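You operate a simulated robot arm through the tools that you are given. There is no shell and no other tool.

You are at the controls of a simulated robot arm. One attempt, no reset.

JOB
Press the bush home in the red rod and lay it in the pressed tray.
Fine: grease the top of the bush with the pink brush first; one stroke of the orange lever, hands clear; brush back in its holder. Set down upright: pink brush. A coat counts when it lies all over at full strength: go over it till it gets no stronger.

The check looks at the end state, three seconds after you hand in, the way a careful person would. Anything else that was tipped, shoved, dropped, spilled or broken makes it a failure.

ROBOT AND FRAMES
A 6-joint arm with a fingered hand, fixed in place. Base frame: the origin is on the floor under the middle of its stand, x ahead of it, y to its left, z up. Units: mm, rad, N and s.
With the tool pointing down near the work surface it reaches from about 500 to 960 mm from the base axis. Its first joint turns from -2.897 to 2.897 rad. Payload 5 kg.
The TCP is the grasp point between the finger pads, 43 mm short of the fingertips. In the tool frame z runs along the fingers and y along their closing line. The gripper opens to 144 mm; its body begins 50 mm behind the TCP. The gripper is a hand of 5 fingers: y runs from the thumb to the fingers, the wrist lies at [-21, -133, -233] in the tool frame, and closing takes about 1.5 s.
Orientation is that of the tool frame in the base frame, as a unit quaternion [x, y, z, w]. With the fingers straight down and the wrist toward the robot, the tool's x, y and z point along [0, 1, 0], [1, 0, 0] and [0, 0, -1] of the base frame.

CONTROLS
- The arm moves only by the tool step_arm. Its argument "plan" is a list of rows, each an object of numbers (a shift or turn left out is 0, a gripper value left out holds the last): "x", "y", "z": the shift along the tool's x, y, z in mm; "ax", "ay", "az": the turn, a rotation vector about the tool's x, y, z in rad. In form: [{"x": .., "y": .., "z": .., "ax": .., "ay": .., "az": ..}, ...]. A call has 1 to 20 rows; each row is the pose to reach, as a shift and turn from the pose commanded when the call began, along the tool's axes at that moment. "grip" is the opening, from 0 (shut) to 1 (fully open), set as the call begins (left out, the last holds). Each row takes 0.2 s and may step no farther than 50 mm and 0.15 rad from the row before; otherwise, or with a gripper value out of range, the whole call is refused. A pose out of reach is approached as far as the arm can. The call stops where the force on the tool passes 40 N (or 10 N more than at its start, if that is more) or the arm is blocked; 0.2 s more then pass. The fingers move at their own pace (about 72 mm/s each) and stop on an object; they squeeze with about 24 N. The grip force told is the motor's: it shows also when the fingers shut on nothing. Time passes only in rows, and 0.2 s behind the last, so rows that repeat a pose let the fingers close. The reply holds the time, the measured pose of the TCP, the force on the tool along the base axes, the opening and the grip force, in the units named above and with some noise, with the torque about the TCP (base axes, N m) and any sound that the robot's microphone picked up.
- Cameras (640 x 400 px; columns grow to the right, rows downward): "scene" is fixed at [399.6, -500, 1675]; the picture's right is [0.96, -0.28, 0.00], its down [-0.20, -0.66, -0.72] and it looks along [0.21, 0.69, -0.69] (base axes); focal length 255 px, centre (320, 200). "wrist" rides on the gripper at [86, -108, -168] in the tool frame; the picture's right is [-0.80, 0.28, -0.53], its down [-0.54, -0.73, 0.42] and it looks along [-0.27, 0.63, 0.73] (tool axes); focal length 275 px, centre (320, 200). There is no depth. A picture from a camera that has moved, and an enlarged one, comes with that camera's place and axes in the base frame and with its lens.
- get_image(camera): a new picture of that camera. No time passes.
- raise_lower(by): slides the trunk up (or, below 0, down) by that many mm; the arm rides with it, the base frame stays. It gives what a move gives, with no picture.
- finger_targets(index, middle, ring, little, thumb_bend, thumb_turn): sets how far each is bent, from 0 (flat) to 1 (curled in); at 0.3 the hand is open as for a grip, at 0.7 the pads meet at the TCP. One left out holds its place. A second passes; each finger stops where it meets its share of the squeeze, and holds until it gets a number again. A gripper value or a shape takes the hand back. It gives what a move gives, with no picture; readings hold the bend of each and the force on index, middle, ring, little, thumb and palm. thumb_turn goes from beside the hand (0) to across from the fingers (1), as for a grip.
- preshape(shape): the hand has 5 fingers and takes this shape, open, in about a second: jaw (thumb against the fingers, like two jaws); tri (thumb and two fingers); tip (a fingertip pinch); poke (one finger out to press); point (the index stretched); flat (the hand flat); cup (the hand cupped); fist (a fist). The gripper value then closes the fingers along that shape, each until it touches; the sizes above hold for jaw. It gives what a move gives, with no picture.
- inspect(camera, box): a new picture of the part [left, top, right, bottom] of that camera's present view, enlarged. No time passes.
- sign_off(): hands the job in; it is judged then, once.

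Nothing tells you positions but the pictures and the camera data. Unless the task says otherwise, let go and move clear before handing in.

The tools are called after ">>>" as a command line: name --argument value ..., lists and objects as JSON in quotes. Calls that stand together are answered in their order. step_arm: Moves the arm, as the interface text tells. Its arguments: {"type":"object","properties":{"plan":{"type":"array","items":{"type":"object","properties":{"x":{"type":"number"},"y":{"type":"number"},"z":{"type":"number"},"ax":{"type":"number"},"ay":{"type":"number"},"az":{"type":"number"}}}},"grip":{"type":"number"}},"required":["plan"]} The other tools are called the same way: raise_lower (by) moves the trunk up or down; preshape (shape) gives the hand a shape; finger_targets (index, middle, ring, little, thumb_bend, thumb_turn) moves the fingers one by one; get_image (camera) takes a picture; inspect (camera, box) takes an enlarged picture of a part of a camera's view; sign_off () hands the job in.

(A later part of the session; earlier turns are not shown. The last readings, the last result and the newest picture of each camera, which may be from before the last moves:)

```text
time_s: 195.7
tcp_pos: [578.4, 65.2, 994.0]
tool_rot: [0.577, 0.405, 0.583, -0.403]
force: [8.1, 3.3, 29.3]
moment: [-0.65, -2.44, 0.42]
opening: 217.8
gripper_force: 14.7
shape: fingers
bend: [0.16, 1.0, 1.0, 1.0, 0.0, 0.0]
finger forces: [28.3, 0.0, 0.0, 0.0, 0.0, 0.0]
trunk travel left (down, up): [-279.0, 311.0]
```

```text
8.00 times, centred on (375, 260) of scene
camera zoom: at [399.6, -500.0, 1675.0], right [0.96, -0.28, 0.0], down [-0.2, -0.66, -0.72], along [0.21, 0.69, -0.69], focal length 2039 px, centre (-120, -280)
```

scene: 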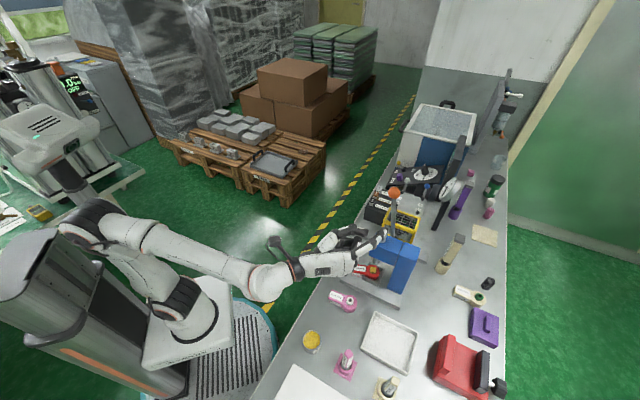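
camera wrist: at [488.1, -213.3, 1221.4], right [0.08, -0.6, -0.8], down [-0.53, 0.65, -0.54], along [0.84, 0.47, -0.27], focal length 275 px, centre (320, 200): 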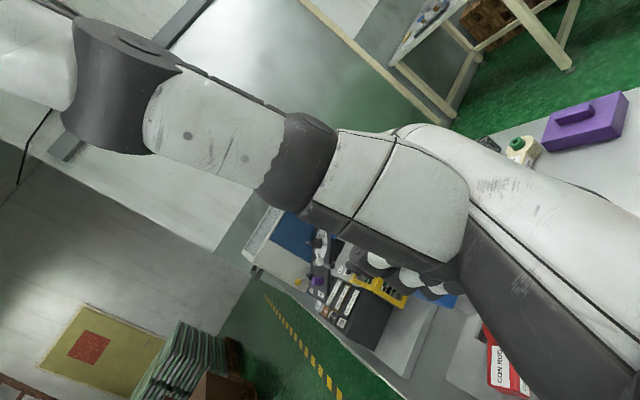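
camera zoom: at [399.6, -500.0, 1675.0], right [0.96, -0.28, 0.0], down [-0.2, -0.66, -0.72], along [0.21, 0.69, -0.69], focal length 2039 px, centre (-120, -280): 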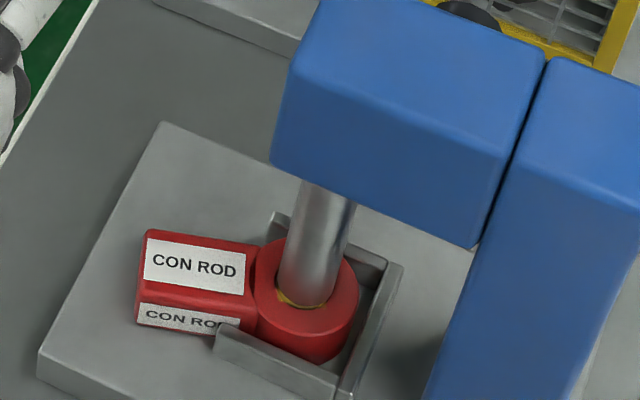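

Force rose to 29 N with no further lever movement: the bush is home at the end of the stroke. Easing back to see whether the lever returns by itself.

>>> step_arm --plan '[{"y": 0.5, "z": -0.2, "x": 4}, {"y": 1, "z": -0.4, "x": 9}, {"y": 1.6, "z": -0.7, "x": 14}, {"y": 3, "z": -1.3, "x": 21}, {"y": 4.6, "z": -2, "x": 28}]'

>>> inspect --camera "scene" --box '[320, 170, 440, 290]'

```text
time_s: 196.9
tcp_pos: [582.1, 61.8, 1016.5]
tool_rot: [0.581, 0.404, 0.58, -0.405]
force: [2.9, -1.4, 1.6]
moment: [-0.01, -0.24, 0.02]
opening: 224.9
gripper_force: 1.4
shape: fingers
bend: [0.18, 1.0, 1.0, 1.0, 0.0, 0.0]
finger forces: [3.3, 0.0, 0.1, 0.1, 0.0, 0.1]
trunk travel left (down, up): [-279.0, 311.0]
```

```text
3.33 times, centred on (380, 230) of scene
camera zoom: at [399.6, -500.0, 1675.0], right [0.96, -0.28, 0.0], down [-0.2, -0.66, -0.72], along [0.21, 0.69, -0.69], focal length 849 px, centre (120, 100)
```

zoom: 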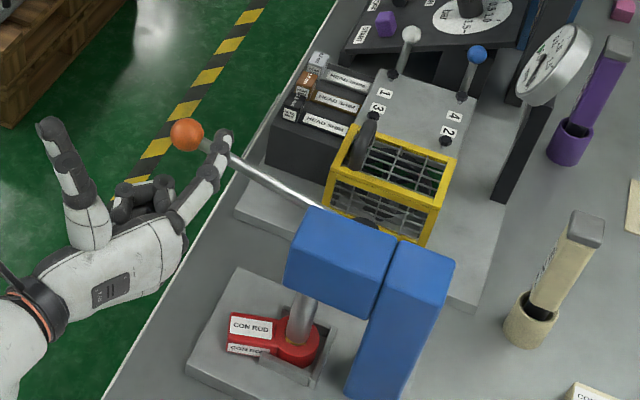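

The lever follows back up on a return spring. I'll let it return gently, keeping the finger on it along the arc.

>>> step_arm --plan '[{"y": 4.1, "z": -1.8, "x": 13.5}, {"y": 9.3, "z": -3.9, "x": 26.6}, {"y": 15.6, "z": -6.6, "x": 39.1}, {"y": 22.7, "z": -9.6, "x": 51}, {"y": 30.8, "z": -13.1, "x": 62.2}, {"y": 39.9, "z": -16.9, "x": 72.6}, {"y": 49.7, "z": -21.1, "x": 82.1}, {"y": 60.2, "z": -25.5, "x": 90.6}, {"y": 71.4, "z": -30.2, "x": 98.1}, {"y": 83, "z": -35.2, "x": 104.5}, {"y": 95.3, "z": -40.4, "x": 109.7}, {"y": 107.8, "z": -45.7, "x": 113.8}, {"y": 120.6, "z": -51.1, "x": 116.7}, {"y": 135.8, "z": -57.6, "x": 118.5}, {"y": 151.9, "z": -64.4, "x": 118.5}, {"y": 151.9, "z": -64.4, "x": 118.5}]'

>>> inspect --camera "scene" --box '[320, 170, 440, 290]'

>>> inspect --camera "scene" --box '[350, 235, 400, 285]'

```text
time_s: 200.3
tcp_pos: [702.4, -50.8, 1135.5]
tool_rot: [0.58, 0.404, 0.58, -0.404]
force: [0.4, 0.0, -0.3]
moment: [0.0, -0.01, 0.0]
opening: 225.5
gripper_force: 0.1
shape: fingers
bend: [0.19, 1.0, 1.0, 1.0, 0.0, 0.0]
finger forces: [0.1, 0.0, 0.0, 0.0, 0.0, 0.0]
trunk travel left (down, up): [-279.0, 311.0]
```

```text
3.33 times, centred on (380, 230) of scene
camera zoom: at [399.6, -500.0, 1675.0], right [0.96, -0.28, 0.0], down [-0.2, -0.66, -0.72], along [0.21, 0.69, -0.69], focal length 849 px, centre (120, 100)
```

zoom: 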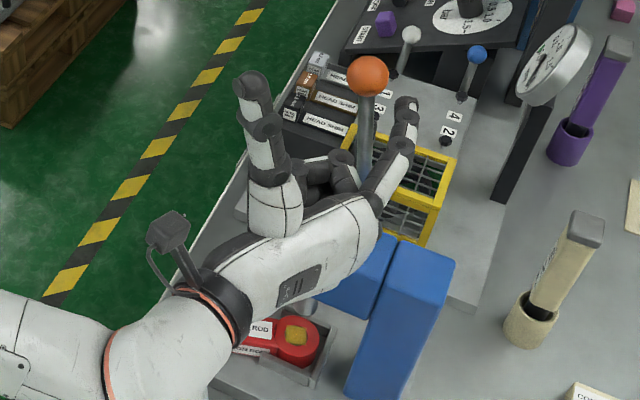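

```text
8.00 times, centred on (375, 260) of scene
camera zoom: at [399.6, -500.0, 1675.0], right [0.96, -0.28, 0.0], down [-0.2, -0.66, -0.72], along [0.21, 0.69, -0.69], focal length 2039 px, centre (-120, -280)
```

zoom: 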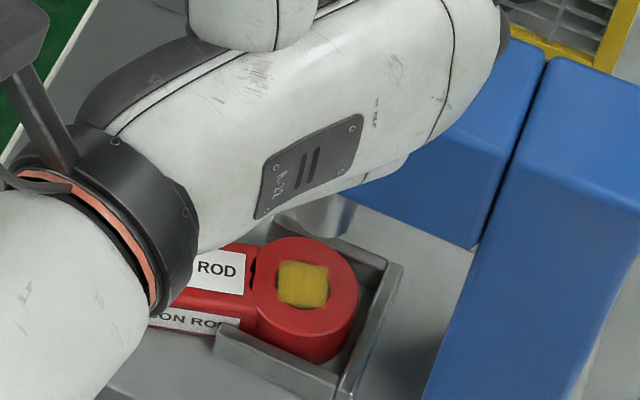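

The lever is back upright and the bush now sits flush in the ring. Retracting the finger sideways clear of the lever first.

>>> step_arm --plan '[{"y": -5.5, "z": -12.9}, {"y": -11, "z": -25.8}, {"y": -16.4, "z": -38.6}, {"y": -21.9, "z": -51.5}, {"y": -27.3, "z": -64.4}, {"y": -32, "z": -74}, {"y": -32, "z": -74}]'

>>> step_arm --plan '[{"y": -13, "z": 5.5}, {"y": -26, "z": 11}, {"y": -39, "z": 16.5, "ax": 0}, {"y": -39, "z": 16.5, "ax": -0.134}, {"y": -39, "z": 16.5, "ax": -0.268}, {"y": -39, "z": 16.5, "ax": -0.401}, {"y": -39, "z": 16.5, "ax": -0.401}]'

>>> inspect --camera "scene" --box '[320, 170, 440, 290]'

```text
time_s: 201.9
tcp_pos: [646.8, -108.0, 1135.8]
tool_rot: [0.58, 0.405, 0.58, -0.404]
force: [-0.3, -0.3, 0.4]
moment: [-0.01, 0.0, -0.01]
opening: 225.2
gripper_force: 0.1
shape: fingers
bend: [0.19, 1.0, 1.0, 1.0, 0.0, 0.0]
finger forces: [0.0, 0.0, 0.0, 0.1, 0.0, 0.0]
trunk travel left (down, up): [-279.0, 311.0]
```

```text
time_s: 203.5
tcp_pos: [616.7, -80.3, 1135.8]
tool_rot: [0.648, 0.281, 0.65, -0.28]
force: [-0.3, -0.6, -0.1]
moment: [-0.01, 0.02, -0.05]
opening: 225.5
gripper_force: 0.1
shape: fingers
bend: [0.19, 1.0, 1.0, 1.0, 0.0, 0.0]
finger forces: [0.1, 0.1, 0.0, 0.0, 0.1, 0.0]
trunk travel left (down, up): [-279.0, 311.0]
```

```text
3.33 times, centred on (380, 230) of scene
camera zoom: at [399.6, -500.0, 1675.0], right [0.96, -0.28, 0.0], down [-0.2, -0.66, -0.72], along [0.21, 0.69, -0.69], focal length 849 px, centre (120, 100)
```

zoom: 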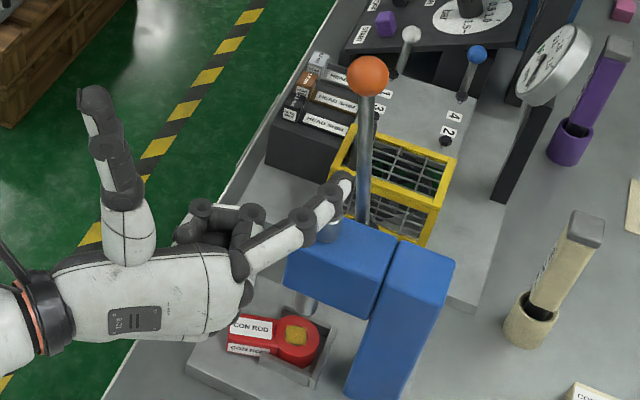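

Lever and press look right. Rotating the hand back to fingers-down.

>>> step_arm --plan '[{"x": -3, "ay": -0.143}, {"x": -6, "ay": -0.286}, {"x": -9, "ay": -0.429}, {"x": -12, "ay": -0.571}, {"x": -15, "ay": -0.714}, {"x": -18, "ay": -0.857}, {"x": -18, "ay": -1.0}, {"x": -18, "ay": -1.143}, {"x": -18, "ay": -1.286}, {"x": -18, "ay": -1.428}, {"x": -18, "ay": -1.571}, {"x": -18, "ay": -1.571}]'

>>> step_arm --plan '[{"x": -8, "y": -20, "z": 20}, {"x": -16, "y": -40, "z": 45}, {"x": -24, "y": -58, "z": 70}, {"x": -31, "y": -73, "z": 92}, {"x": -31, "y": -73, "z": 92}]'

```text
time_s: 206.1
tcp_pos: [616.0, -80.5, 1117.7]
tool_rot: [0.918, 0.396, 0.0, 0.0]
force: [-0.4, -0.2, -0.2]
moment: [-0.01, -0.01, 0.01]
opening: 225.4
gripper_force: 0.0
shape: fingers
bend: [0.19, 1.0, 1.0, 1.0, 0.0, 0.0]
finger forces: [0.0, 0.1, 0.0, 0.0, 0.2, 0.0]
trunk travel left (down, up): [-279.0, 311.0]
```

```text
time_s: 207.3
tcp_pos: [541.5, -51.3, 1025.4]
tool_rot: [0.918, 0.397, 0.001, 0.001]
force: [0.2, 1.1, 1.1]
moment: [-0.02, -0.03, -0.01]
opening: 225.2
gripper_force: 0.1
shape: fingers
bend: [0.19, 1.0, 1.0, 1.0, 0.0, 0.0]
finger forces: [0.1, 0.0, 0.1, 0.1, 0.0, 0.0]
trunk travel left (down, up): [-279.0, 311.0]
```

Now I'll reset the fingers for the three-finger grip and turn the hand back to the other side to fetch the rod.

>>> finger_targets --index 0.45 --middle 0.48 --thumb_bend 0.45 --thumb_turn 1

>>> step_arm --plan '[{"x": 7.5, "y": -1, "z": 12, "az": 0.14}, {"x": 15, "y": -2, "z": 24, "az": 0.28}, {"x": 22.5, "y": -3, "z": 36, "az": 0.42}, {"x": 30, "y": -4, "z": 48, "az": 0.56}, {"x": 37.5, "y": -5, "z": 60, "az": 0.7}, {"x": 45, "y": -6, "z": 72, "az": 0.84}, {"x": 52.5, "y": -7, "z": 84, "az": 0.98}, {"x": 60, "y": -8, "z": 96, "az": 1.12}, {"x": 67.5, "y": -9, "z": 108, "az": 1.26}, {"x": 75.5, "y": -10.4, "z": 120, "az": 1.37}, {"x": 75.5, "y": -10.4, "z": 120, "az": 1.37}]'

>>> get_image --camera "wrist"

>>> inspect --camera "wrist" --box '[0, 40, 260, 280]'

>>> inspect --camera "scene" --box '[350, 235, 400, 285]'

```text
time_s: 208.3
tcp_pos: [542.2, -51.9, 1026.1]
tool_rot: [0.918, 0.397, 0.001, 0.0]
force: [0.9, -0.1, 0.1]
moment: [0.0, -0.03, 0.0]
opening: 96.9
gripper_force: 0.1
shape: fingers
bend: [0.45, 0.48, 1.0, 1.0, 0.45, 0.99]
finger forces: [0.0, 0.0, 0.0, 0.0, 0.0, 0.1]
trunk travel left (down, up): [-279.0, 311.0]
```

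```text
time_s: 210.7
tcp_pos: [585.9, 10.2, 906.3]
tool_rot: [0.962, -0.274, 0.0, 0.0]
force: [-0.2, 0.3, 0.5]
moment: [0.01, 0.01, -0.02]
opening: 96.7
gripper_force: 0.0
shape: fingers
bend: [0.45, 0.48, 1.0, 1.0, 0.45, 0.99]
finger forces: [0.1, 0.0, 0.1, 0.1, 0.0, 0.1]
trunk travel left (down, up): [-279.0, 311.0]
```

```text
taken
camera wrist: at [717.1, 58.2, 1073.5], right [-0.83, 0.18, 0.53], down [-0.08, 0.9, -0.42], along [-0.56, -0.39, -0.73], focal length 275 px, centre (320, 200)
```

wrist: 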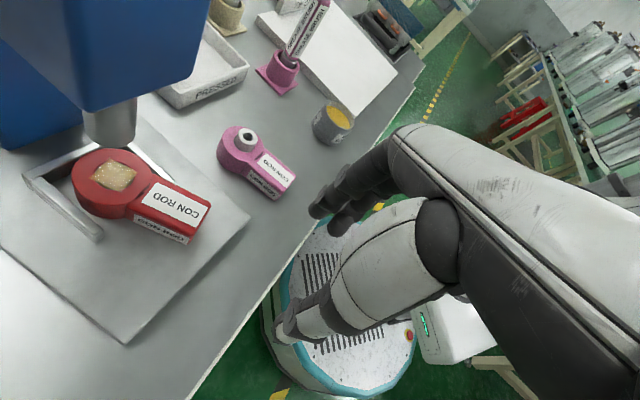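

```text
1.67 times, centred on (130, 160) of wrist
camera zoom: at [717.1, 58.2, 1073.5], right [-0.83, 0.18, 0.53], down [-0.08, 0.9, -0.42], along [-0.56, -0.39, -0.73], focal length 459 px, centre (637, 267)
```

zoom: 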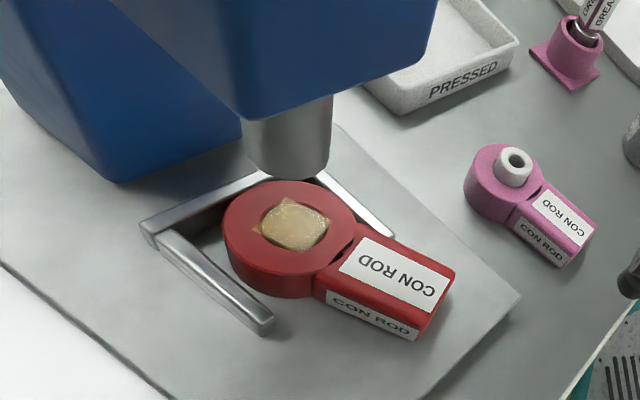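

```text
8.00 times, centred on (375, 260) of scene
camera zoom: at [399.6, -500.0, 1675.0], right [0.96, -0.28, 0.0], down [-0.2, -0.66, -0.72], along [0.21, 0.69, -0.69], focal length 2039 px, centre (-120, -280)
```

zoom: 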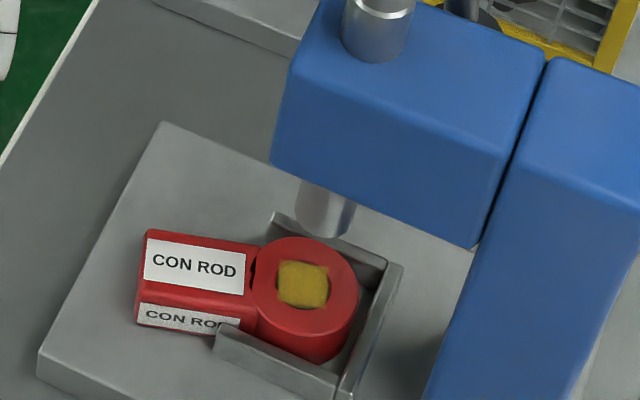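

The bush is pressed flush, still greased and centred. Going back in to the handle the same way I left.

>>> step_arm --plan '[{"z": 15, "az": 0.035}, {"x": 8, "z": 32, "az": 0.035}, {"x": 15, "z": 50, "az": 0.035}, {"x": 35, "z": 50, "az": 0.035}, {"x": 55, "z": 50, "az": 0.035}, {"x": 75, "z": 50, "az": 0.035}, {"x": 94, "z": 50, "az": 0.035}, {"x": 94, "z": 50, "az": 0.035}]'

>>> inspect --camera "wrist" --box '[140, 110, 400, 320]'

>>> inspect --camera "scene" --box '[330, 210, 410, 290]'

```text
time_s: 212.5
tcp_pos: [666.6, -41.9, 856.2]
tool_rot: [0.957, -0.29, 0.0, 0.0]
force: [1.1, 0.7, -0.2]
moment: [0.01, 0.01, 0.01]
opening: 97.0
gripper_force: 0.0
shape: fingers
bend: [0.45, 0.48, 1.0, 1.0, 0.45, 0.99]
finger forces: [0.0, 0.0, 0.0, 0.0, 0.0, 0.1]
trunk travel left (down, up): [-279.0, 311.0]
```

```text
1.90 times, centred on (270, 215) of wrist
camera zoom: at [799.6, 2.3, 1023.3], right [-0.82, 0.21, 0.53], down [-0.05, 0.9, -0.42], along [-0.57, -0.37, -0.73], focal length 524 px, centre (415, 171)
```

zoom: 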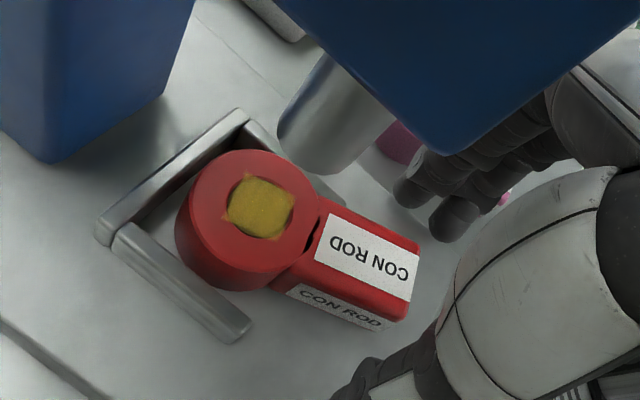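

```text
5.00 times, centred on (370, 250) of scene
camera zoom: at [399.6, -500.0, 1675.0], right [0.96, -0.28, 0.0], down [-0.2, -0.66, -0.72], along [0.21, 0.69, -0.69], focal length 1274 px, centre (70, -50)
```

zoom: 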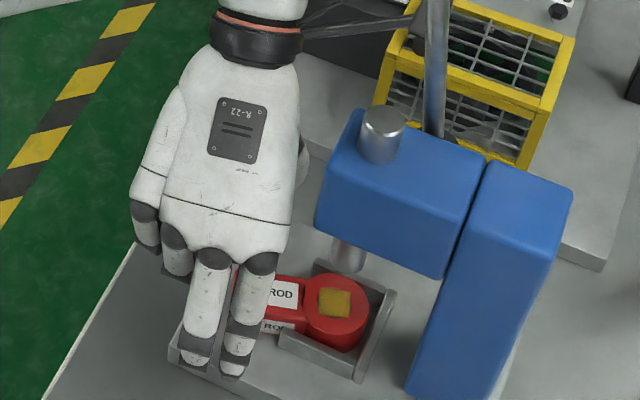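

In place around the handle end. Pinching with index and thumb, then sliding the rod out of the nest.

>>> finger_targets --index 0.75 --thumb_bend 0.75

>>> step_arm --plan '[{"x": -4, "y": -0.7}, {"x": -9, "y": -1.5}, {"x": -15, "y": -2.5}, {"x": -21, "y": -3.5}, {"x": -27, "y": -4.5}, {"x": -33, "y": -5.5}, {"x": -33, "y": -5.5}]'

>>> inspect --camera "wrist" --box '[140, 110, 400, 320]'

>>> inspect --camera "scene" --box '[330, 210, 410, 290]'

```text
time_s: 213.5
tcp_pos: [667.6, -39.9, 856.3]
tool_rot: [0.957, -0.29, 0.0, 0.0]
force: [1.9, 4.8, 0.9]
moment: [0.05, -0.08, 0.07]
opening: 38.8
gripper_force: 12.9
shape: fingers
bend: [0.57, 0.48, 1.0, 1.0, 0.67, 1.0]
finger forces: [10.2, 0.0, 0.0, 0.0, 15.8, 0.0]
trunk travel left (down, up): [-279.0, 311.0]
```

```text
time_s: 215.1
tcp_pos: [641.1, -16.3, 855.8]
tool_rot: [0.957, -0.29, 0.0, 0.0]
force: [0.8, -0.1, 3.3]
moment: [-0.16, 0.03, 0.0]
opening: 38.8
gripper_force: 13.1
shape: fingers
bend: [0.55, 0.48, 1.0, 1.0, 0.68, 1.0]
finger forces: [13.4, 0.0, 0.0, 0.0, 13.2, 0.1]
trunk travel left (down, up): [-279.0, 311.0]
```

```text
1.90 times, centred on (270, 215) of wrist
camera zoom: at [774.6, 26.9, 1023.8], right [-0.82, 0.21, 0.53], down [-0.05, 0.91, -0.42], along [-0.57, -0.37, -0.73], focal length 524 px, centre (415, 171)
```

zoom: 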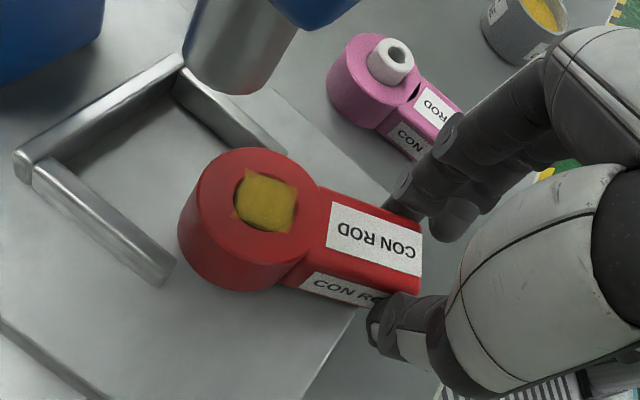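

```text
5.00 times, centred on (370, 250) of scene
camera zoom: at [399.6, -500.0, 1675.0], right [0.96, -0.28, 0.0], down [-0.2, -0.66, -0.72], along [0.21, 0.69, -0.69], focal length 1274 px, centre (70, -50)
```

zoom: 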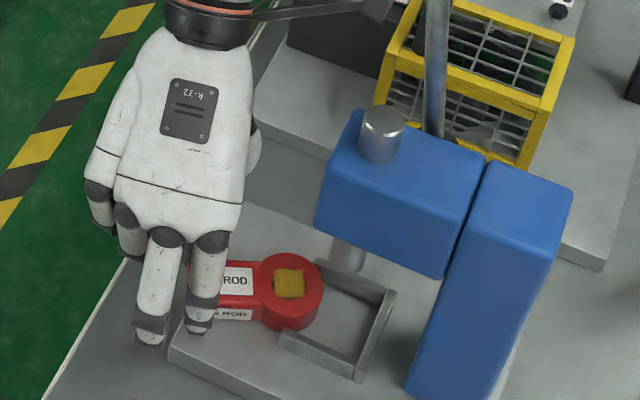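

The rod has slid out of the nest. A little further, then I'll regrip it with three fingers.

>>> step_arm --plan '[{"x": -5, "y": -0.8}, {"x": -10, "y": -1.6}, {"x": -15, "y": -2.4}, {"x": -15, "y": -2.4}]'

>>> finger_targets --index 0.45 --thumb_bend 0.45

>>> inspect --camera "wrist" --box '[140, 110, 400, 320]'

```text
time_s: 216.1
tcp_pos: [630.3, -5.9, 857.3]
tool_rot: [0.957, -0.291, 0.0, 0.001]
force: [0.3, 0.7, 1.3]
moment: [-0.12, 0.0, 0.01]
opening: 38.6
gripper_force: 13.2
shape: fingers
bend: [0.55, 0.48, 1.0, 1.0, 0.68, 1.0]
finger forces: [13.2, 0.1, 0.0, 0.0, 13.1, 0.0]
trunk travel left (down, up): [-279.0, 311.0]
```

```text
time_s: 217.1
tcp_pos: [630.9, -6.2, 857.0]
tool_rot: [0.957, -0.29, 0.0, 0.0]
force: [-0.5, 0.6, 0.3]
moment: [-0.02, 0.01, -0.01]
opening: 96.1
gripper_force: 0.0
shape: fingers
bend: [0.45, 0.48, 1.0, 1.0, 0.45, 0.99]
finger forces: [0.0, 0.0, 0.1, 0.0, 0.0, 0.1]
trunk travel left (down, up): [-279.0, 311.0]
```

```text
1.90 times, centred on (270, 215) of wrist
camera zoom: at [763.2, 37.5, 1024.0], right [-0.82, 0.21, 0.53], down [-0.05, 0.91, -0.42], along [-0.57, -0.37, -0.73], focal length 524 px, centre (415, 171)
```

zoom: 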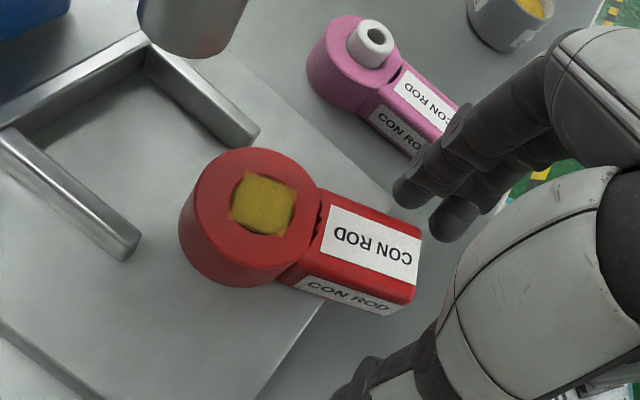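

The rod lies free in front of the nest. Moving up the handle and gripping with three fingers.

>>> step_arm --plan '[{"x": 8, "y": 2}, {"x": 16, "y": 4}, {"x": 23, "y": 5.5}, {"x": 23, "y": 5.5}]'

>>> finger_targets --index 0.8 --middle 0.8 --thumb_bend 0.8

>>> inspect --camera "wrist" --box '[140, 110, 400, 320]'

```text
time_s: 218.1
tcp_pos: [646.4, -25.2, 855.5]
tool_rot: [0.957, -0.291, -0.001, 0.0]
force: [-0.2, -0.5, -0.4]
moment: [-0.01, 0.02, -0.01]
opening: 95.8
gripper_force: 0.1
shape: fingers
bend: [0.45, 0.48, 1.0, 1.0, 0.45, 0.99]
finger forces: [0.0, 0.0, 0.0, 0.1, 0.1, 0.0]
trunk travel left (down, up): [-279.0, 311.0]
```

```text
time_s: 219.1
tcp_pos: [645.9, -23.4, 855.1]
tool_rot: [0.957, -0.29, 0.0, 0.001]
force: [-0.5, 0.1, -0.2]
moment: [-0.01, -0.04, -0.03]
opening: 38.5
gripper_force: 17.3
shape: fingers
bend: [0.64, 0.63, 1.0, 1.0, 0.61, 1.0]
finger forces: [8.7, 9.0, 0.0, 0.1, 17.4, 0.1]
trunk travel left (down, up): [-279.0, 311.0]
```

```text
1.90 times, centred on (270, 215) of wrist
camera zoom: at [779.0, 19.4, 1022.8], right [-0.82, 0.21, 0.53], down [-0.05, 0.91, -0.42], along [-0.57, -0.37, -0.73], focal length 524 px, centre (415, 171)
```

zoom: 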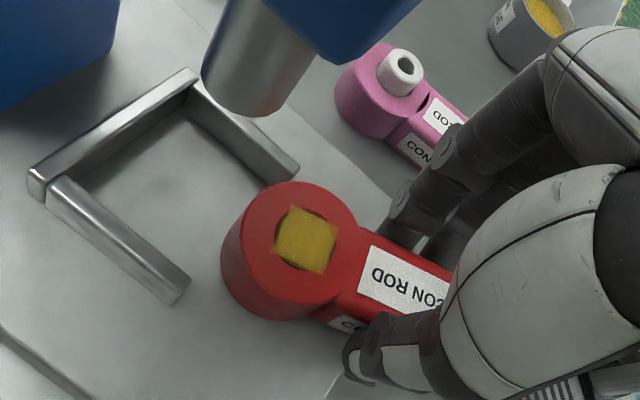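

Firm three-finger grip. Lifting, backing away from the press, then travelling along the bench edge toward the tray.

>>> step_arm --plan '[{"z": -6}, {"x": -15, "y": -2.5, "z": -12}, {"x": -30, "y": -5, "z": -25}, {"x": -45.4, "y": -7.6, "z": -40}, {"x": -45.4, "y": -7.6, "z": -50}, {"x": -52, "y": 33, "z": -50}, {"x": -59, "y": 74, "z": -50}, {"x": -66, "y": 115, "z": -50}, {"x": -72.6, "y": 155, "z": -50}, {"x": -72.6, "y": 155, "z": -50}]'

>>> get_image --camera "wrist"

>>> inspect --camera "scene" --box '[280, 220, 440, 380]'

```text
time_s: 221.3
tcp_pos: [499.3, -110.6, 908.0]
tool_rot: [0.957, -0.29, -0.001, 0.0]
force: [-0.6, 0.8, -1.5]
moment: [0.01, 0.05, -0.01]
opening: 38.9
gripper_force: 17.4
shape: fingers
bend: [0.64, 0.63, 1.0, 1.0, 0.61, 1.0]
finger forces: [8.1, 9.2, 0.1, 0.0, 17.2, 0.0]
trunk travel left (down, up): [-279.0, 311.0]
```

```text
taken
camera wrist: at [631.8, -67.0, 1074.6], right [-0.82, 0.21, 0.53], down [-0.05, 0.91, -0.42], along [-0.57, -0.37, -0.73], focal length 275 px, centre (320, 200)
```

wrist: 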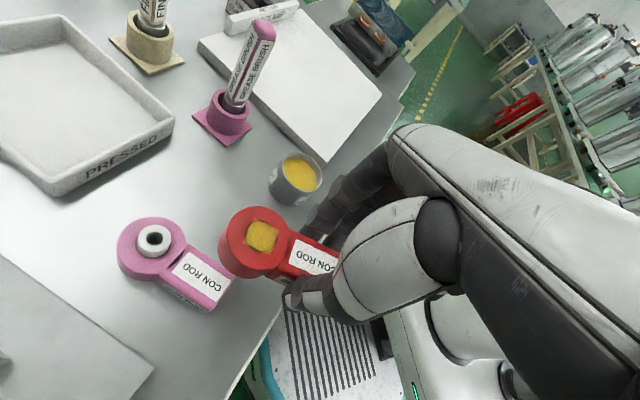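

```text
2.50 times, centred on (360, 300) of scene
camera zoom: at [399.6, -500.0, 1675.0], right [0.96, -0.28, 0.0], down [-0.2, -0.66, -0.72], along [0.21, 0.69, -0.69], focal length 637 px, centre (220, -50)
```

zoom: 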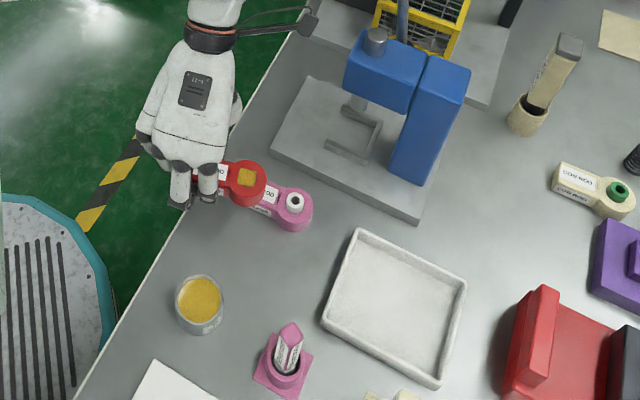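

The rod is held level and clear. Now moving out over the tray.

>>> step_arm --plan '[{"x": 35, "y": 8, "z": -5}, {"x": 70, "y": 16, "z": -5}, {"x": 105, "y": 24, "z": -5}, {"x": 140, "y": 32, "z": -5}, {"x": 175, "y": 40, "z": -5}, {"x": 210, "y": 49, "z": -5}, {"x": 242, "y": 56.7, "z": -5}, {"x": 242, "y": 56.7, "z": -5}]'

>>> get_image --camera "wrist"

>>> inspect --camera "scene" --box '[310, 260, 450, 400]'

```text
time_s: 223.1
tcp_pos: [668.9, -291.7, 911.9]
tool_rot: [0.957, -0.291, 0.0, 0.0]
force: [-0.1, 0.0, -2.4]
moment: [-0.01, 0.07, 0.0]
opening: 38.7
gripper_force: 16.8
shape: fingers
bend: [0.64, 0.63, 1.0, 1.0, 0.61, 1.0]
finger forces: [8.0, 9.0, 0.0, 0.0, 17.1, 0.0]
trunk travel left (down, up): [-279.0, 311.0]
```

```text
taken
camera wrist: at [802.1, -248.6, 1078.8], right [-0.82, 0.21, 0.53], down [-0.05, 0.91, -0.42], along [-0.57, -0.37, -0.73], focal length 275 px, centre (320, 200)
```

wrist: 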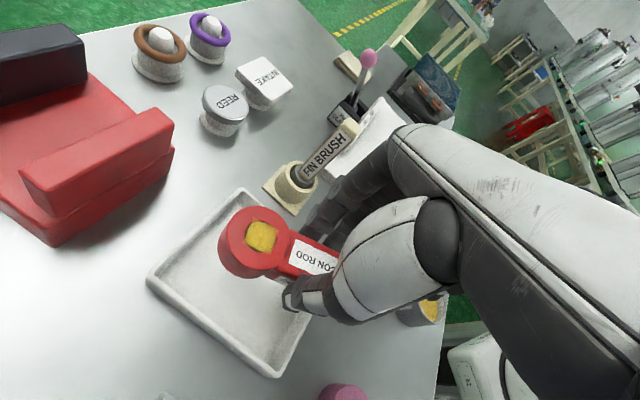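

```text
2.86 times, centred on (380, 330) of scene
camera zoom: at [399.6, -500.0, 1675.0], right [0.96, -0.28, 0.0], down [-0.2, -0.66, -0.72], along [0.21, 0.69, -0.69], focal length 728 px, centre (149, -171)
```

zoom: 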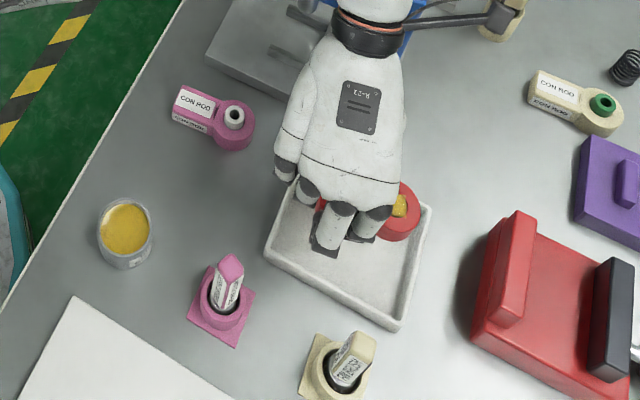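

The rod is over the tray with good margins all round. Lowering it into the tray.

>>> step_arm --plan '[{"x": -3.9, "y": -0.7, "z": 12}, {"x": -3.9, "y": -0.7, "z": 25}, {"x": -3.9, "y": -0.7, "z": 40}, {"x": -3.9, "y": -0.7, "z": 54}, {"x": -3.9, "y": -0.7, "z": 62}, {"x": -3.9, "y": -0.7, "z": 62}]'

>>> inspect --camera "wrist" --box '[120, 130, 400, 380]'

>>> inspect --camera "scene" --box '[340, 290, 430, 380]'

```text
time_s: 224.5
tcp_pos: [667.5, -291.3, 847.2]
tool_rot: [0.957, -0.291, 0.0, -0.001]
force: [0.3, 0.0, -1.2]
moment: [0.04, 0.04, 0.05]
opening: 38.9
gripper_force: 16.6
shape: fingers
bend: [0.64, 0.63, 1.0, 1.0, 0.61, 1.0]
finger forces: [8.0, 9.1, 0.0, 0.0, 17.1, 0.1]
trunk travel left (down, up): [-279.0, 311.0]
```

```text
1.60 times, centred on (260, 255) of wrist
camera zoom: at [800.0, -247.5, 1016.7], right [-0.82, 0.21, 0.53], down [-0.05, 0.9, -0.42], along [-0.57, -0.37, -0.73], focal length 440 px, centre (416, 112)
```

zoom: 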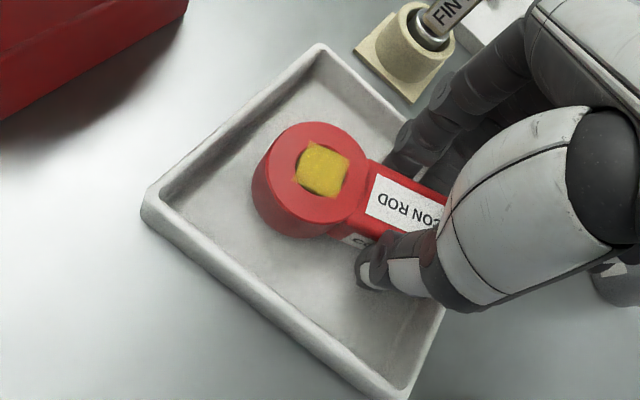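

```text
4.44 times, centred on (385, 335) of scene
camera zoom: at [399.6, -500.0, 1675.0], right [0.96, -0.28, 0.0], down [-0.2, -0.66, -0.72], along [0.21, 0.69, -0.69], focal length 1133 px, centre (31, -400)
```

zoom: 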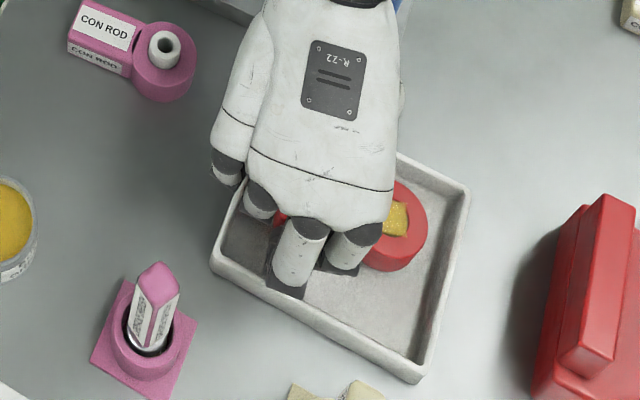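

Inside the tray walls. Lowering the last few millimetres to the floor.

>>> step_arm --plan '[{"z": 2}, {"z": 4}, {"z": 6}, {"z": 6}]'

```text
time_s: 225.5
tcp_pos: [667.2, -291.7, 842.9]
tool_rot: [0.957, -0.291, -0.001, 0.0]
force: [0.0, 0.2, -1.4]
moment: [-0.01, 0.08, -0.01]
opening: 38.8
gripper_force: 17.0
shape: fingers
bend: [0.64, 0.63, 1.0, 1.0, 0.61, 1.0]
finger forces: [7.9, 9.0, 0.0, 0.1, 17.0, 0.1]
trunk travel left (down, up): [-279.0, 311.0]
```

>>> step_arm --plan '[{"z": 1.5}, {"z": 3}, {"z": 3}]'

```text
time_s: 226.3
tcp_pos: [666.9, -289.7, 840.2]
tool_rot: [0.957, -0.29, 0.0, 0.0]
force: [-0.6, -1.1, -1.5]
moment: [0.01, 0.05, -0.01]
opening: 38.8
gripper_force: 17.1
shape: fingers
bend: [0.64, 0.63, 1.0, 1.0, 0.61, 1.0]
finger forces: [7.9, 9.0, 0.1, 0.0, 17.0, 0.0]
trunk travel left (down, up): [-279.0, 311.0]
```

>>> step_arm --plan '[{"z": 1}, {"z": 2}, {"z": 2}]'

```text
time_s: 227.1
tcp_pos: [668.0, -290.3, 839.4]
tool_rot: [0.957, -0.289, 0.0, 0.0]
force: [2.0, 1.0, 1.6]
moment: [-0.09, 0.12, -0.01]
opening: 38.4
gripper_force: 18.6
shape: fingers
bend: [0.64, 0.63, 1.0, 1.0, 0.61, 1.0]
finger forces: [7.7, 13.3, 0.0, 0.0, 17.7, 0.0]
trunk travel left (down, up): [-279.0, 311.0]
```

Contact with the tray floor. One check before letting go.

>>> inspect --camera "wrist" --box '[120, 130, 400, 380]'

>>> inspect --camera "scene" --box '[340, 290, 430, 380]'

```text
1.60 times, centred on (260, 255) of wrist
camera zoom: at [799.8, -246.7, 1006.0], right [-0.82, 0.21, 0.53], down [-0.05, 0.9, -0.42], along [-0.57, -0.37, -0.73], focal length 440 px, centre (416, 112)
```

zoom: 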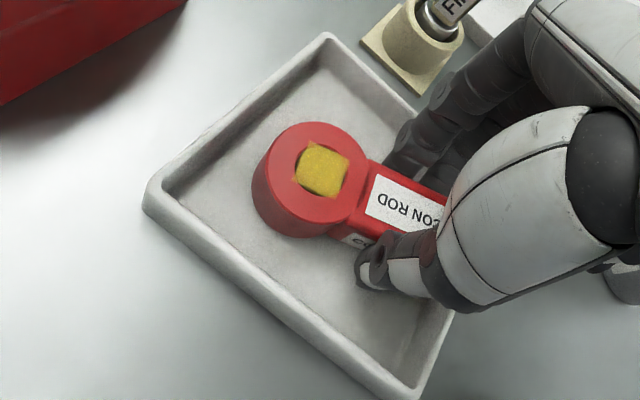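

```text
4.44 times, centred on (385, 335) of scene
camera zoom: at [399.6, -500.0, 1675.0], right [0.96, -0.28, 0.0], down [-0.2, -0.66, -0.72], along [0.21, 0.69, -0.69], focal length 1133 px, centre (31, -400)
```

zoom: 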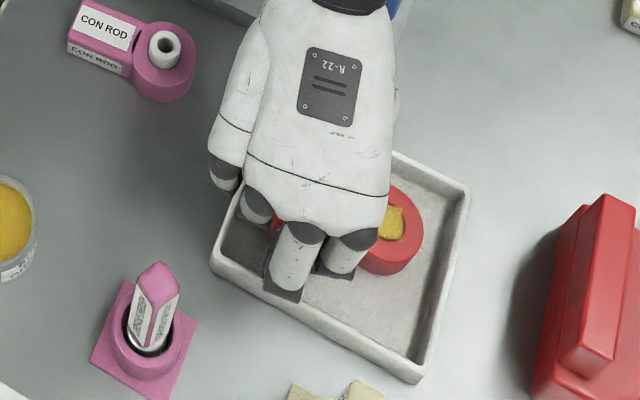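

The middle fingertip is close to the tray's near wall, so opening here could push the tray. I'll lift a hair, shift the rod 9 mm toward the tray's middle, and set it down again.

>>> step_arm --plan '[{"z": -3}, {"x": 0.7, "y": -4.5, "z": -3.5}, {"x": 1.5, "y": -9, "z": -3.5}, {"x": 1.5, "y": -9, "z": -1.5}, {"x": 1.5, "y": -9, "z": 0}, {"x": 1.5, "y": -9, "z": 0.5}, {"x": 1.5, "y": -9, "z": 0.5}]'

>>> inspect --camera "scene" --box '[340, 290, 430, 380]'

```text
time_s: 228.7
tcp_pos: [673.0, -283.5, 837.3]
tool_rot: [0.957, -0.291, 0.0, -0.001]
force: [-0.3, -0.2, -1.2]
moment: [0.01, 0.04, 0.04]
opening: 38.6
gripper_force: 17.6
shape: fingers
bend: [0.64, 0.63, 1.0, 1.0, 0.61, 1.0]
finger forces: [8.1, 9.2, 0.0, 0.0, 17.3, 0.1]
trunk travel left (down, up): [-279.0, 311.0]
```

```text
4.44 times, centred on (385, 335) of scene
camera zoom: at [399.6, -500.0, 1675.0], right [0.96, -0.28, 0.0], down [-0.2, -0.66, -0.72], along [0.21, 0.69, -0.69], focal length 1133 px, centre (31, -400)
```

zoom: 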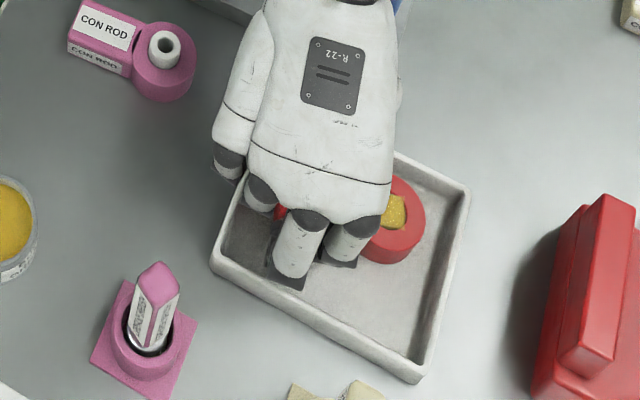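

The earlier touch was the fingertip on the tray wall (the tray hasn't moved). Now lowering again to the real floor.

>>> step_arm --plan '[{"z": 1}, {"z": 2}, {"z": 2}]'

>>> step_arm --plan '[{"z": 1}, {"z": 1.5}, {"z": 1.5}]'

```text
time_s: 229.5
tcp_pos: [673.4, -283.5, 834.4]
tool_rot: [0.957, -0.291, 0.0, 0.0]
force: [-0.6, 0.4, -0.3]
moment: [-0.01, -0.04, 0.05]
opening: 38.6
gripper_force: 17.3
shape: fingers
bend: [0.64, 0.63, 1.0, 1.0, 0.61, 1.0]
finger forces: [8.5, 8.9, 0.0, 0.0, 17.3, 0.1]
trunk travel left (down, up): [-279.0, 311.0]
```

```text
time_s: 230.3
tcp_pos: [672.7, -284.0, 834.8]
tool_rot: [0.957, -0.29, 0.001, 0.0]
force: [-1.2, -1.1, 6.0]
moment: [0.12, -0.09, 0.01]
opening: 38.8
gripper_force: 17.9
shape: fingers
bend: [0.64, 0.63, 1.0, 1.0, 0.61, 1.0]
finger forces: [9.1, 9.3, 0.0, 0.0, 18.0, 0.0]
trunk travel left (down, up): [-279.0, 311.0]
```

Rod rests on the tray floor. Easing off and opening the fingers just a little.

>>> step_arm --plan '[{"z": -0.7}, {"z": -1}]'

>>> finger_targets --index 0.57 --middle 0.57 --thumb_bend 0.53

>>> inspect --camera "wrist" --box '[120, 130, 400, 380]'

>>> inspect --camera "scene" --box '[340, 290, 430, 380]'

```text
time_s: 230.9
tcp_pos: [673.9, -284.1, 835.1]
tool_rot: [0.957, -0.291, 0.0, 0.0]
force: [0.6, 0.3, 3.1]
moment: [0.12, -0.11, 0.0]
opening: 38.7
gripper_force: 17.9
shape: fingers
bend: [0.64, 0.63, 1.0, 1.0, 0.61, 1.0]
finger forces: [8.8, 9.1, 0.1, 0.1, 18.1, 0.1]
trunk travel left (down, up): [-279.0, 311.0]
```

```text
time_s: 231.9
tcp_pos: [674.2, -284.3, 833.9]
tool_rot: [0.957, -0.291, 0.0, 0.001]
force: [2.6, 3.3, 1.0]
moment: [0.06, -0.06, -0.08]
opening: 61.6
gripper_force: 2.2
shape: fingers
bend: [0.56, 0.58, 1.0, 1.0, 0.53, 1.0]
finger forces: [0.0, 4.7, 0.0, 0.0, 0.1, 0.0]
trunk travel left (down, up): [-279.0, 311.0]
```

```text
1.60 times, centred on (260, 255) of wrist
camera zoom: at [806.4, -240.9, 1002.2], right [-0.82, 0.21, 0.53], down [-0.05, 0.91, -0.42], along [-0.57, -0.37, -0.73], focal length 440 px, centre (416, 112)
```

zoom: 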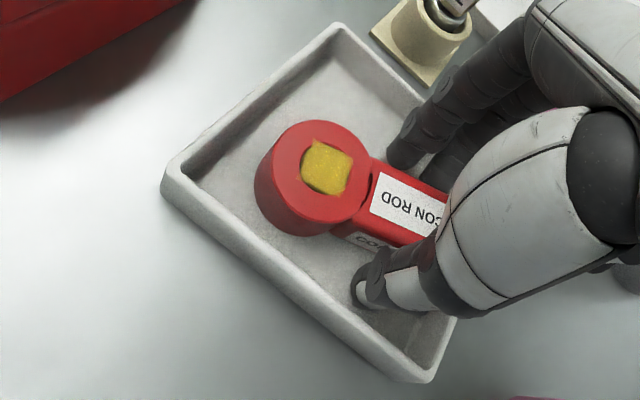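

```text
4.44 times, centred on (385, 335) of scene
camera zoom: at [399.6, -500.0, 1675.0], right [0.96, -0.28, 0.0], down [-0.2, -0.66, -0.72], along [0.21, 0.69, -0.69], focal length 1133 px, centre (31, -400)
```

zoom: 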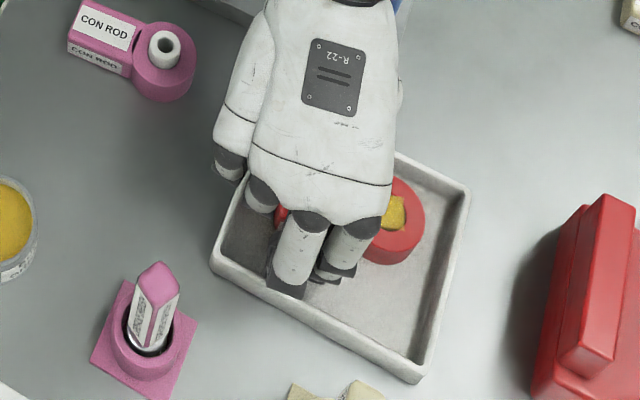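

The middle finger touches the tray wall lightly (4.7 N). I'll ease the hand 3 mm away from the wall and then rise straight up.

>>> step_arm --plan '[{"x": 0.5, "y": -3}, {"x": 0.5, "y": -3}]'

>>> step_arm --plan '[{"z": -10}, {"z": -25}, {"z": -45}, {"z": -70}, {"z": -70}]'

>>> inspect --camera "wrist" --box '[120, 130, 400, 380]'

>>> inspect --camera "scene" --box '[340, 290, 430, 380]'

```text
time_s: 232.5
tcp_pos: [675.7, -281.7, 834.9]
tool_rot: [0.957, -0.291, 0.0, 0.0]
force: [1.9, 0.1, 1.5]
moment: [-0.01, -0.02, 0.01]
opening: 61.8
gripper_force: 0.6
shape: fingers
bend: [0.56, 0.57, 1.0, 1.0, 0.53, 1.0]
finger forces: [0.0, 1.4, 0.0, 0.0, 0.1, 0.0]
trunk travel left (down, up): [-279.0, 311.0]
```

```text
time_s: 233.7
tcp_pos: [677.3, -281.0, 906.1]
tool_rot: [0.957, -0.291, 0.0, 0.0]
force: [0.6, -0.1, 1.3]
moment: [0.02, -0.01, -0.02]
opening: 61.6
gripper_force: 0.1
shape: fingers
bend: [0.56, 0.56, 1.0, 1.0, 0.53, 1.0]
finger forces: [0.1, 0.0, 0.0, 0.1, 0.1, 0.0]
trunk travel left (down, up): [-279.0, 311.0]
```

```text
1.60 times, centred on (260, 255) of wrist
camera zoom: at [808.9, -238.2, 1074.0], right [-0.82, 0.21, 0.53], down [-0.05, 0.9, -0.42], along [-0.57, -0.37, -0.73], focal length 440 px, centre (416, 112)
```

zoom: 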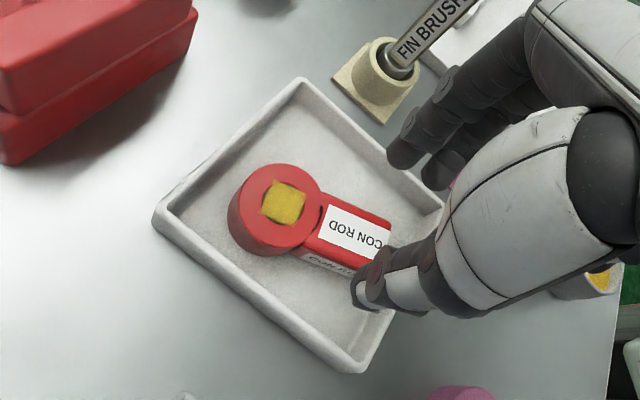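

```text
4.44 times, centred on (385, 335) of scene
camera zoom: at [399.6, -500.0, 1675.0], right [0.96, -0.28, 0.0], down [-0.2, -0.66, -0.72], along [0.21, 0.69, -0.69], focal length 1133 px, centre (31, -400)
```

zoom: 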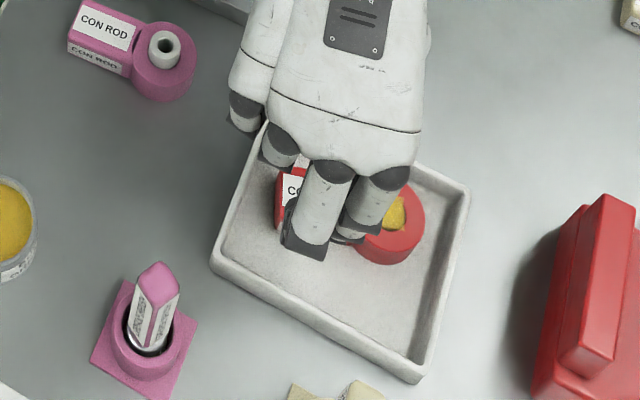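

The pressed rod lies in the PRESSED tray and the tray hasn't moved. Withdrawing the hand back toward the robot, clear of everything.

>>> step_arm --plan '[{"z": -20}, {"x": -35, "y": -6, "z": -25}, {"x": -70, "y": -12, "z": -25}, {"x": -105, "y": -18, "z": -25}, {"x": -140, "y": -24, "z": -25}, {"x": -175, "y": -30, "z": -25}, {"x": -210, "y": -36, "z": -25}, {"x": -240, "y": -40, "z": -25}, {"x": -240, "y": -40, "z": -25}]'

>>> get_image --camera "scene"

>>> inspect --camera "scene" --box '[300, 280, 440, 400]'

>>> get_image --camera "wrist"

```text
time_s: 235.7
tcp_pos: [497.3, -115.8, 931.7]
tool_rot: [0.957, -0.291, 0.0, 0.0]
force: [0.7, 0.7, -0.8]
moment: [0.01, -0.02, -0.02]
opening: 61.6
gripper_force: 0.1
shape: fingers
bend: [0.56, 0.56, 1.0, 1.0, 0.53, 1.0]
finger forces: [0.1, 0.0, 0.0, 0.0, 0.0, 0.0]
trunk travel left (down, up): [-279.0, 311.0]
```

```text
taken
```

scene: 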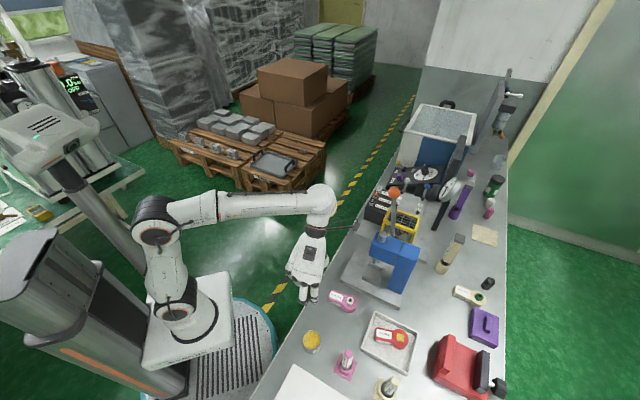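

```text
3.33 times, centred on (370, 340) of scene
camera zoom: at [399.6, -500.0, 1675.0], right [0.96, -0.28, 0.0], down [-0.2, -0.66, -0.72], along [0.21, 0.69, -0.69], focal length 849 px, centre (153, -267)
```

zoom: 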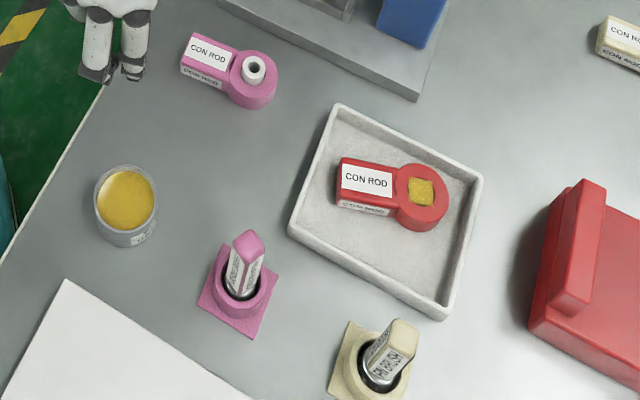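

```text
taken
camera wrist: at [629.9, -73.1, 1098.6], right [-0.82, 0.21, 0.53], down [-0.05, 0.91, -0.42], along [-0.57, -0.37, -0.73], focal length 275 px, centre (320, 200)
```

wrist: 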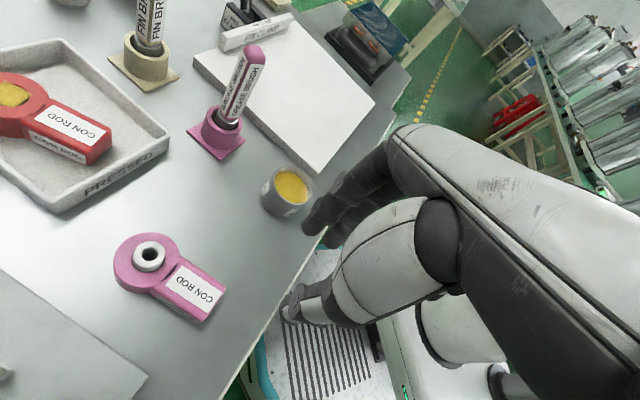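

Everything looks in order: rod in the tray, brush upright in its holder, lever up. I'll take a last close look at the coat, the brush, and the rest of the bench.

>>> inspect --camera "scene" --box '[375, 320, 420, 360]'

>>> inspect --camera "scene" --box '[325, 335, 375, 385]'

>>> inspect --camera "scene" --box '[340, 170, 440, 310]'

>>> inspect --camera "wrist" --box '[0, 30, 180, 210]'

```text
10.00 times, centred on (398, 340) of scene
camera zoom: at [399.6, -500.0, 1675.0], right [0.96, -0.28, 0.0], down [-0.2, -0.66, -0.72], along [0.21, 0.69, -0.69], focal length 2548 px, centre (-455, -1200)
```

zoom: 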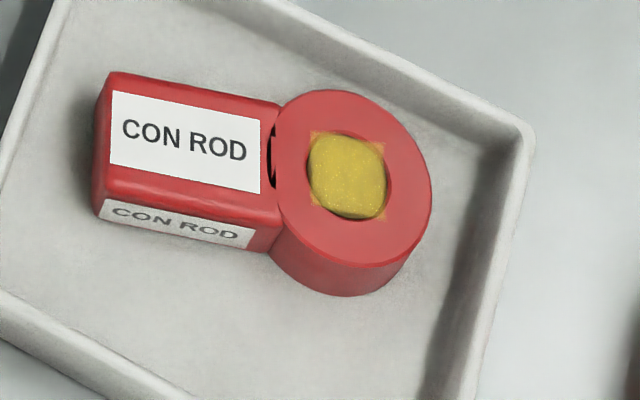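

```text
8.00 times, centred on (350, 360) of scene
camera zoom: at [399.6, -500.0, 1675.0], right [0.96, -0.28, 0.0], down [-0.2, -0.66, -0.72], along [0.21, 0.69, -0.69], focal length 2039 px, centre (80, -1080)
```

zoom: 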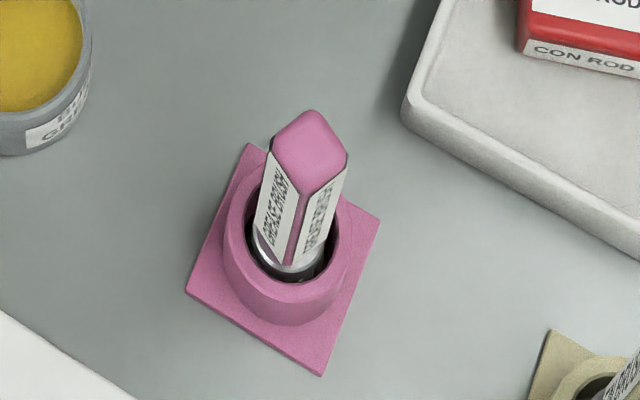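

```text
2.86 times, centred on (390, 240) of scene
camera zoom: at [399.6, -500.0, 1675.0], right [0.96, -0.28, 0.0], down [-0.2, -0.66, -0.72], along [0.21, 0.69, -0.69], focal length 728 px, centre (120, 86)
```

zoom: 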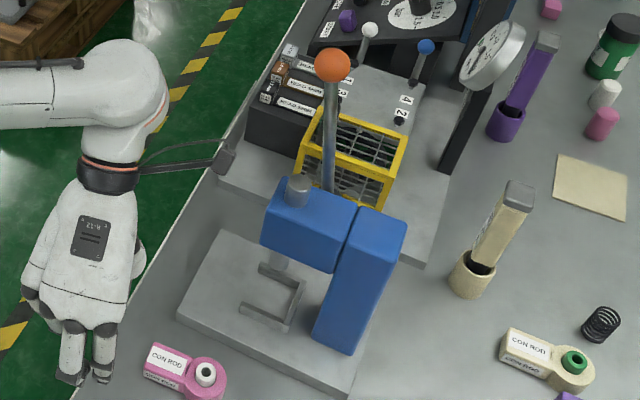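

```text
2.22 times, centred on (90, 120) of wrist
camera zoom: at [629.9, -73.1, 1098.6], right [-0.82, 0.21, 0.53], down [-0.05, 0.91, -0.42], along [-0.57, -0.37, -0.73], focal length 612 px, centre (831, 378)
```

zoom: 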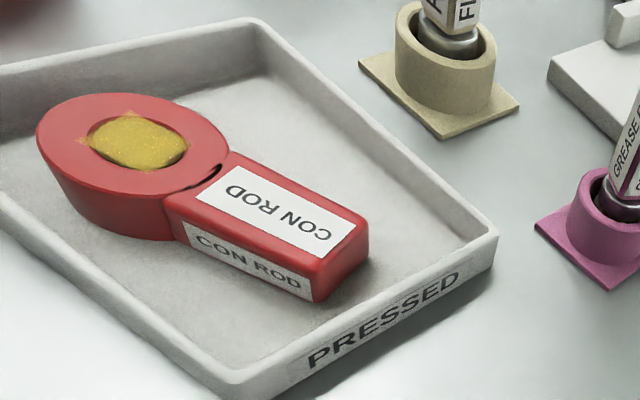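

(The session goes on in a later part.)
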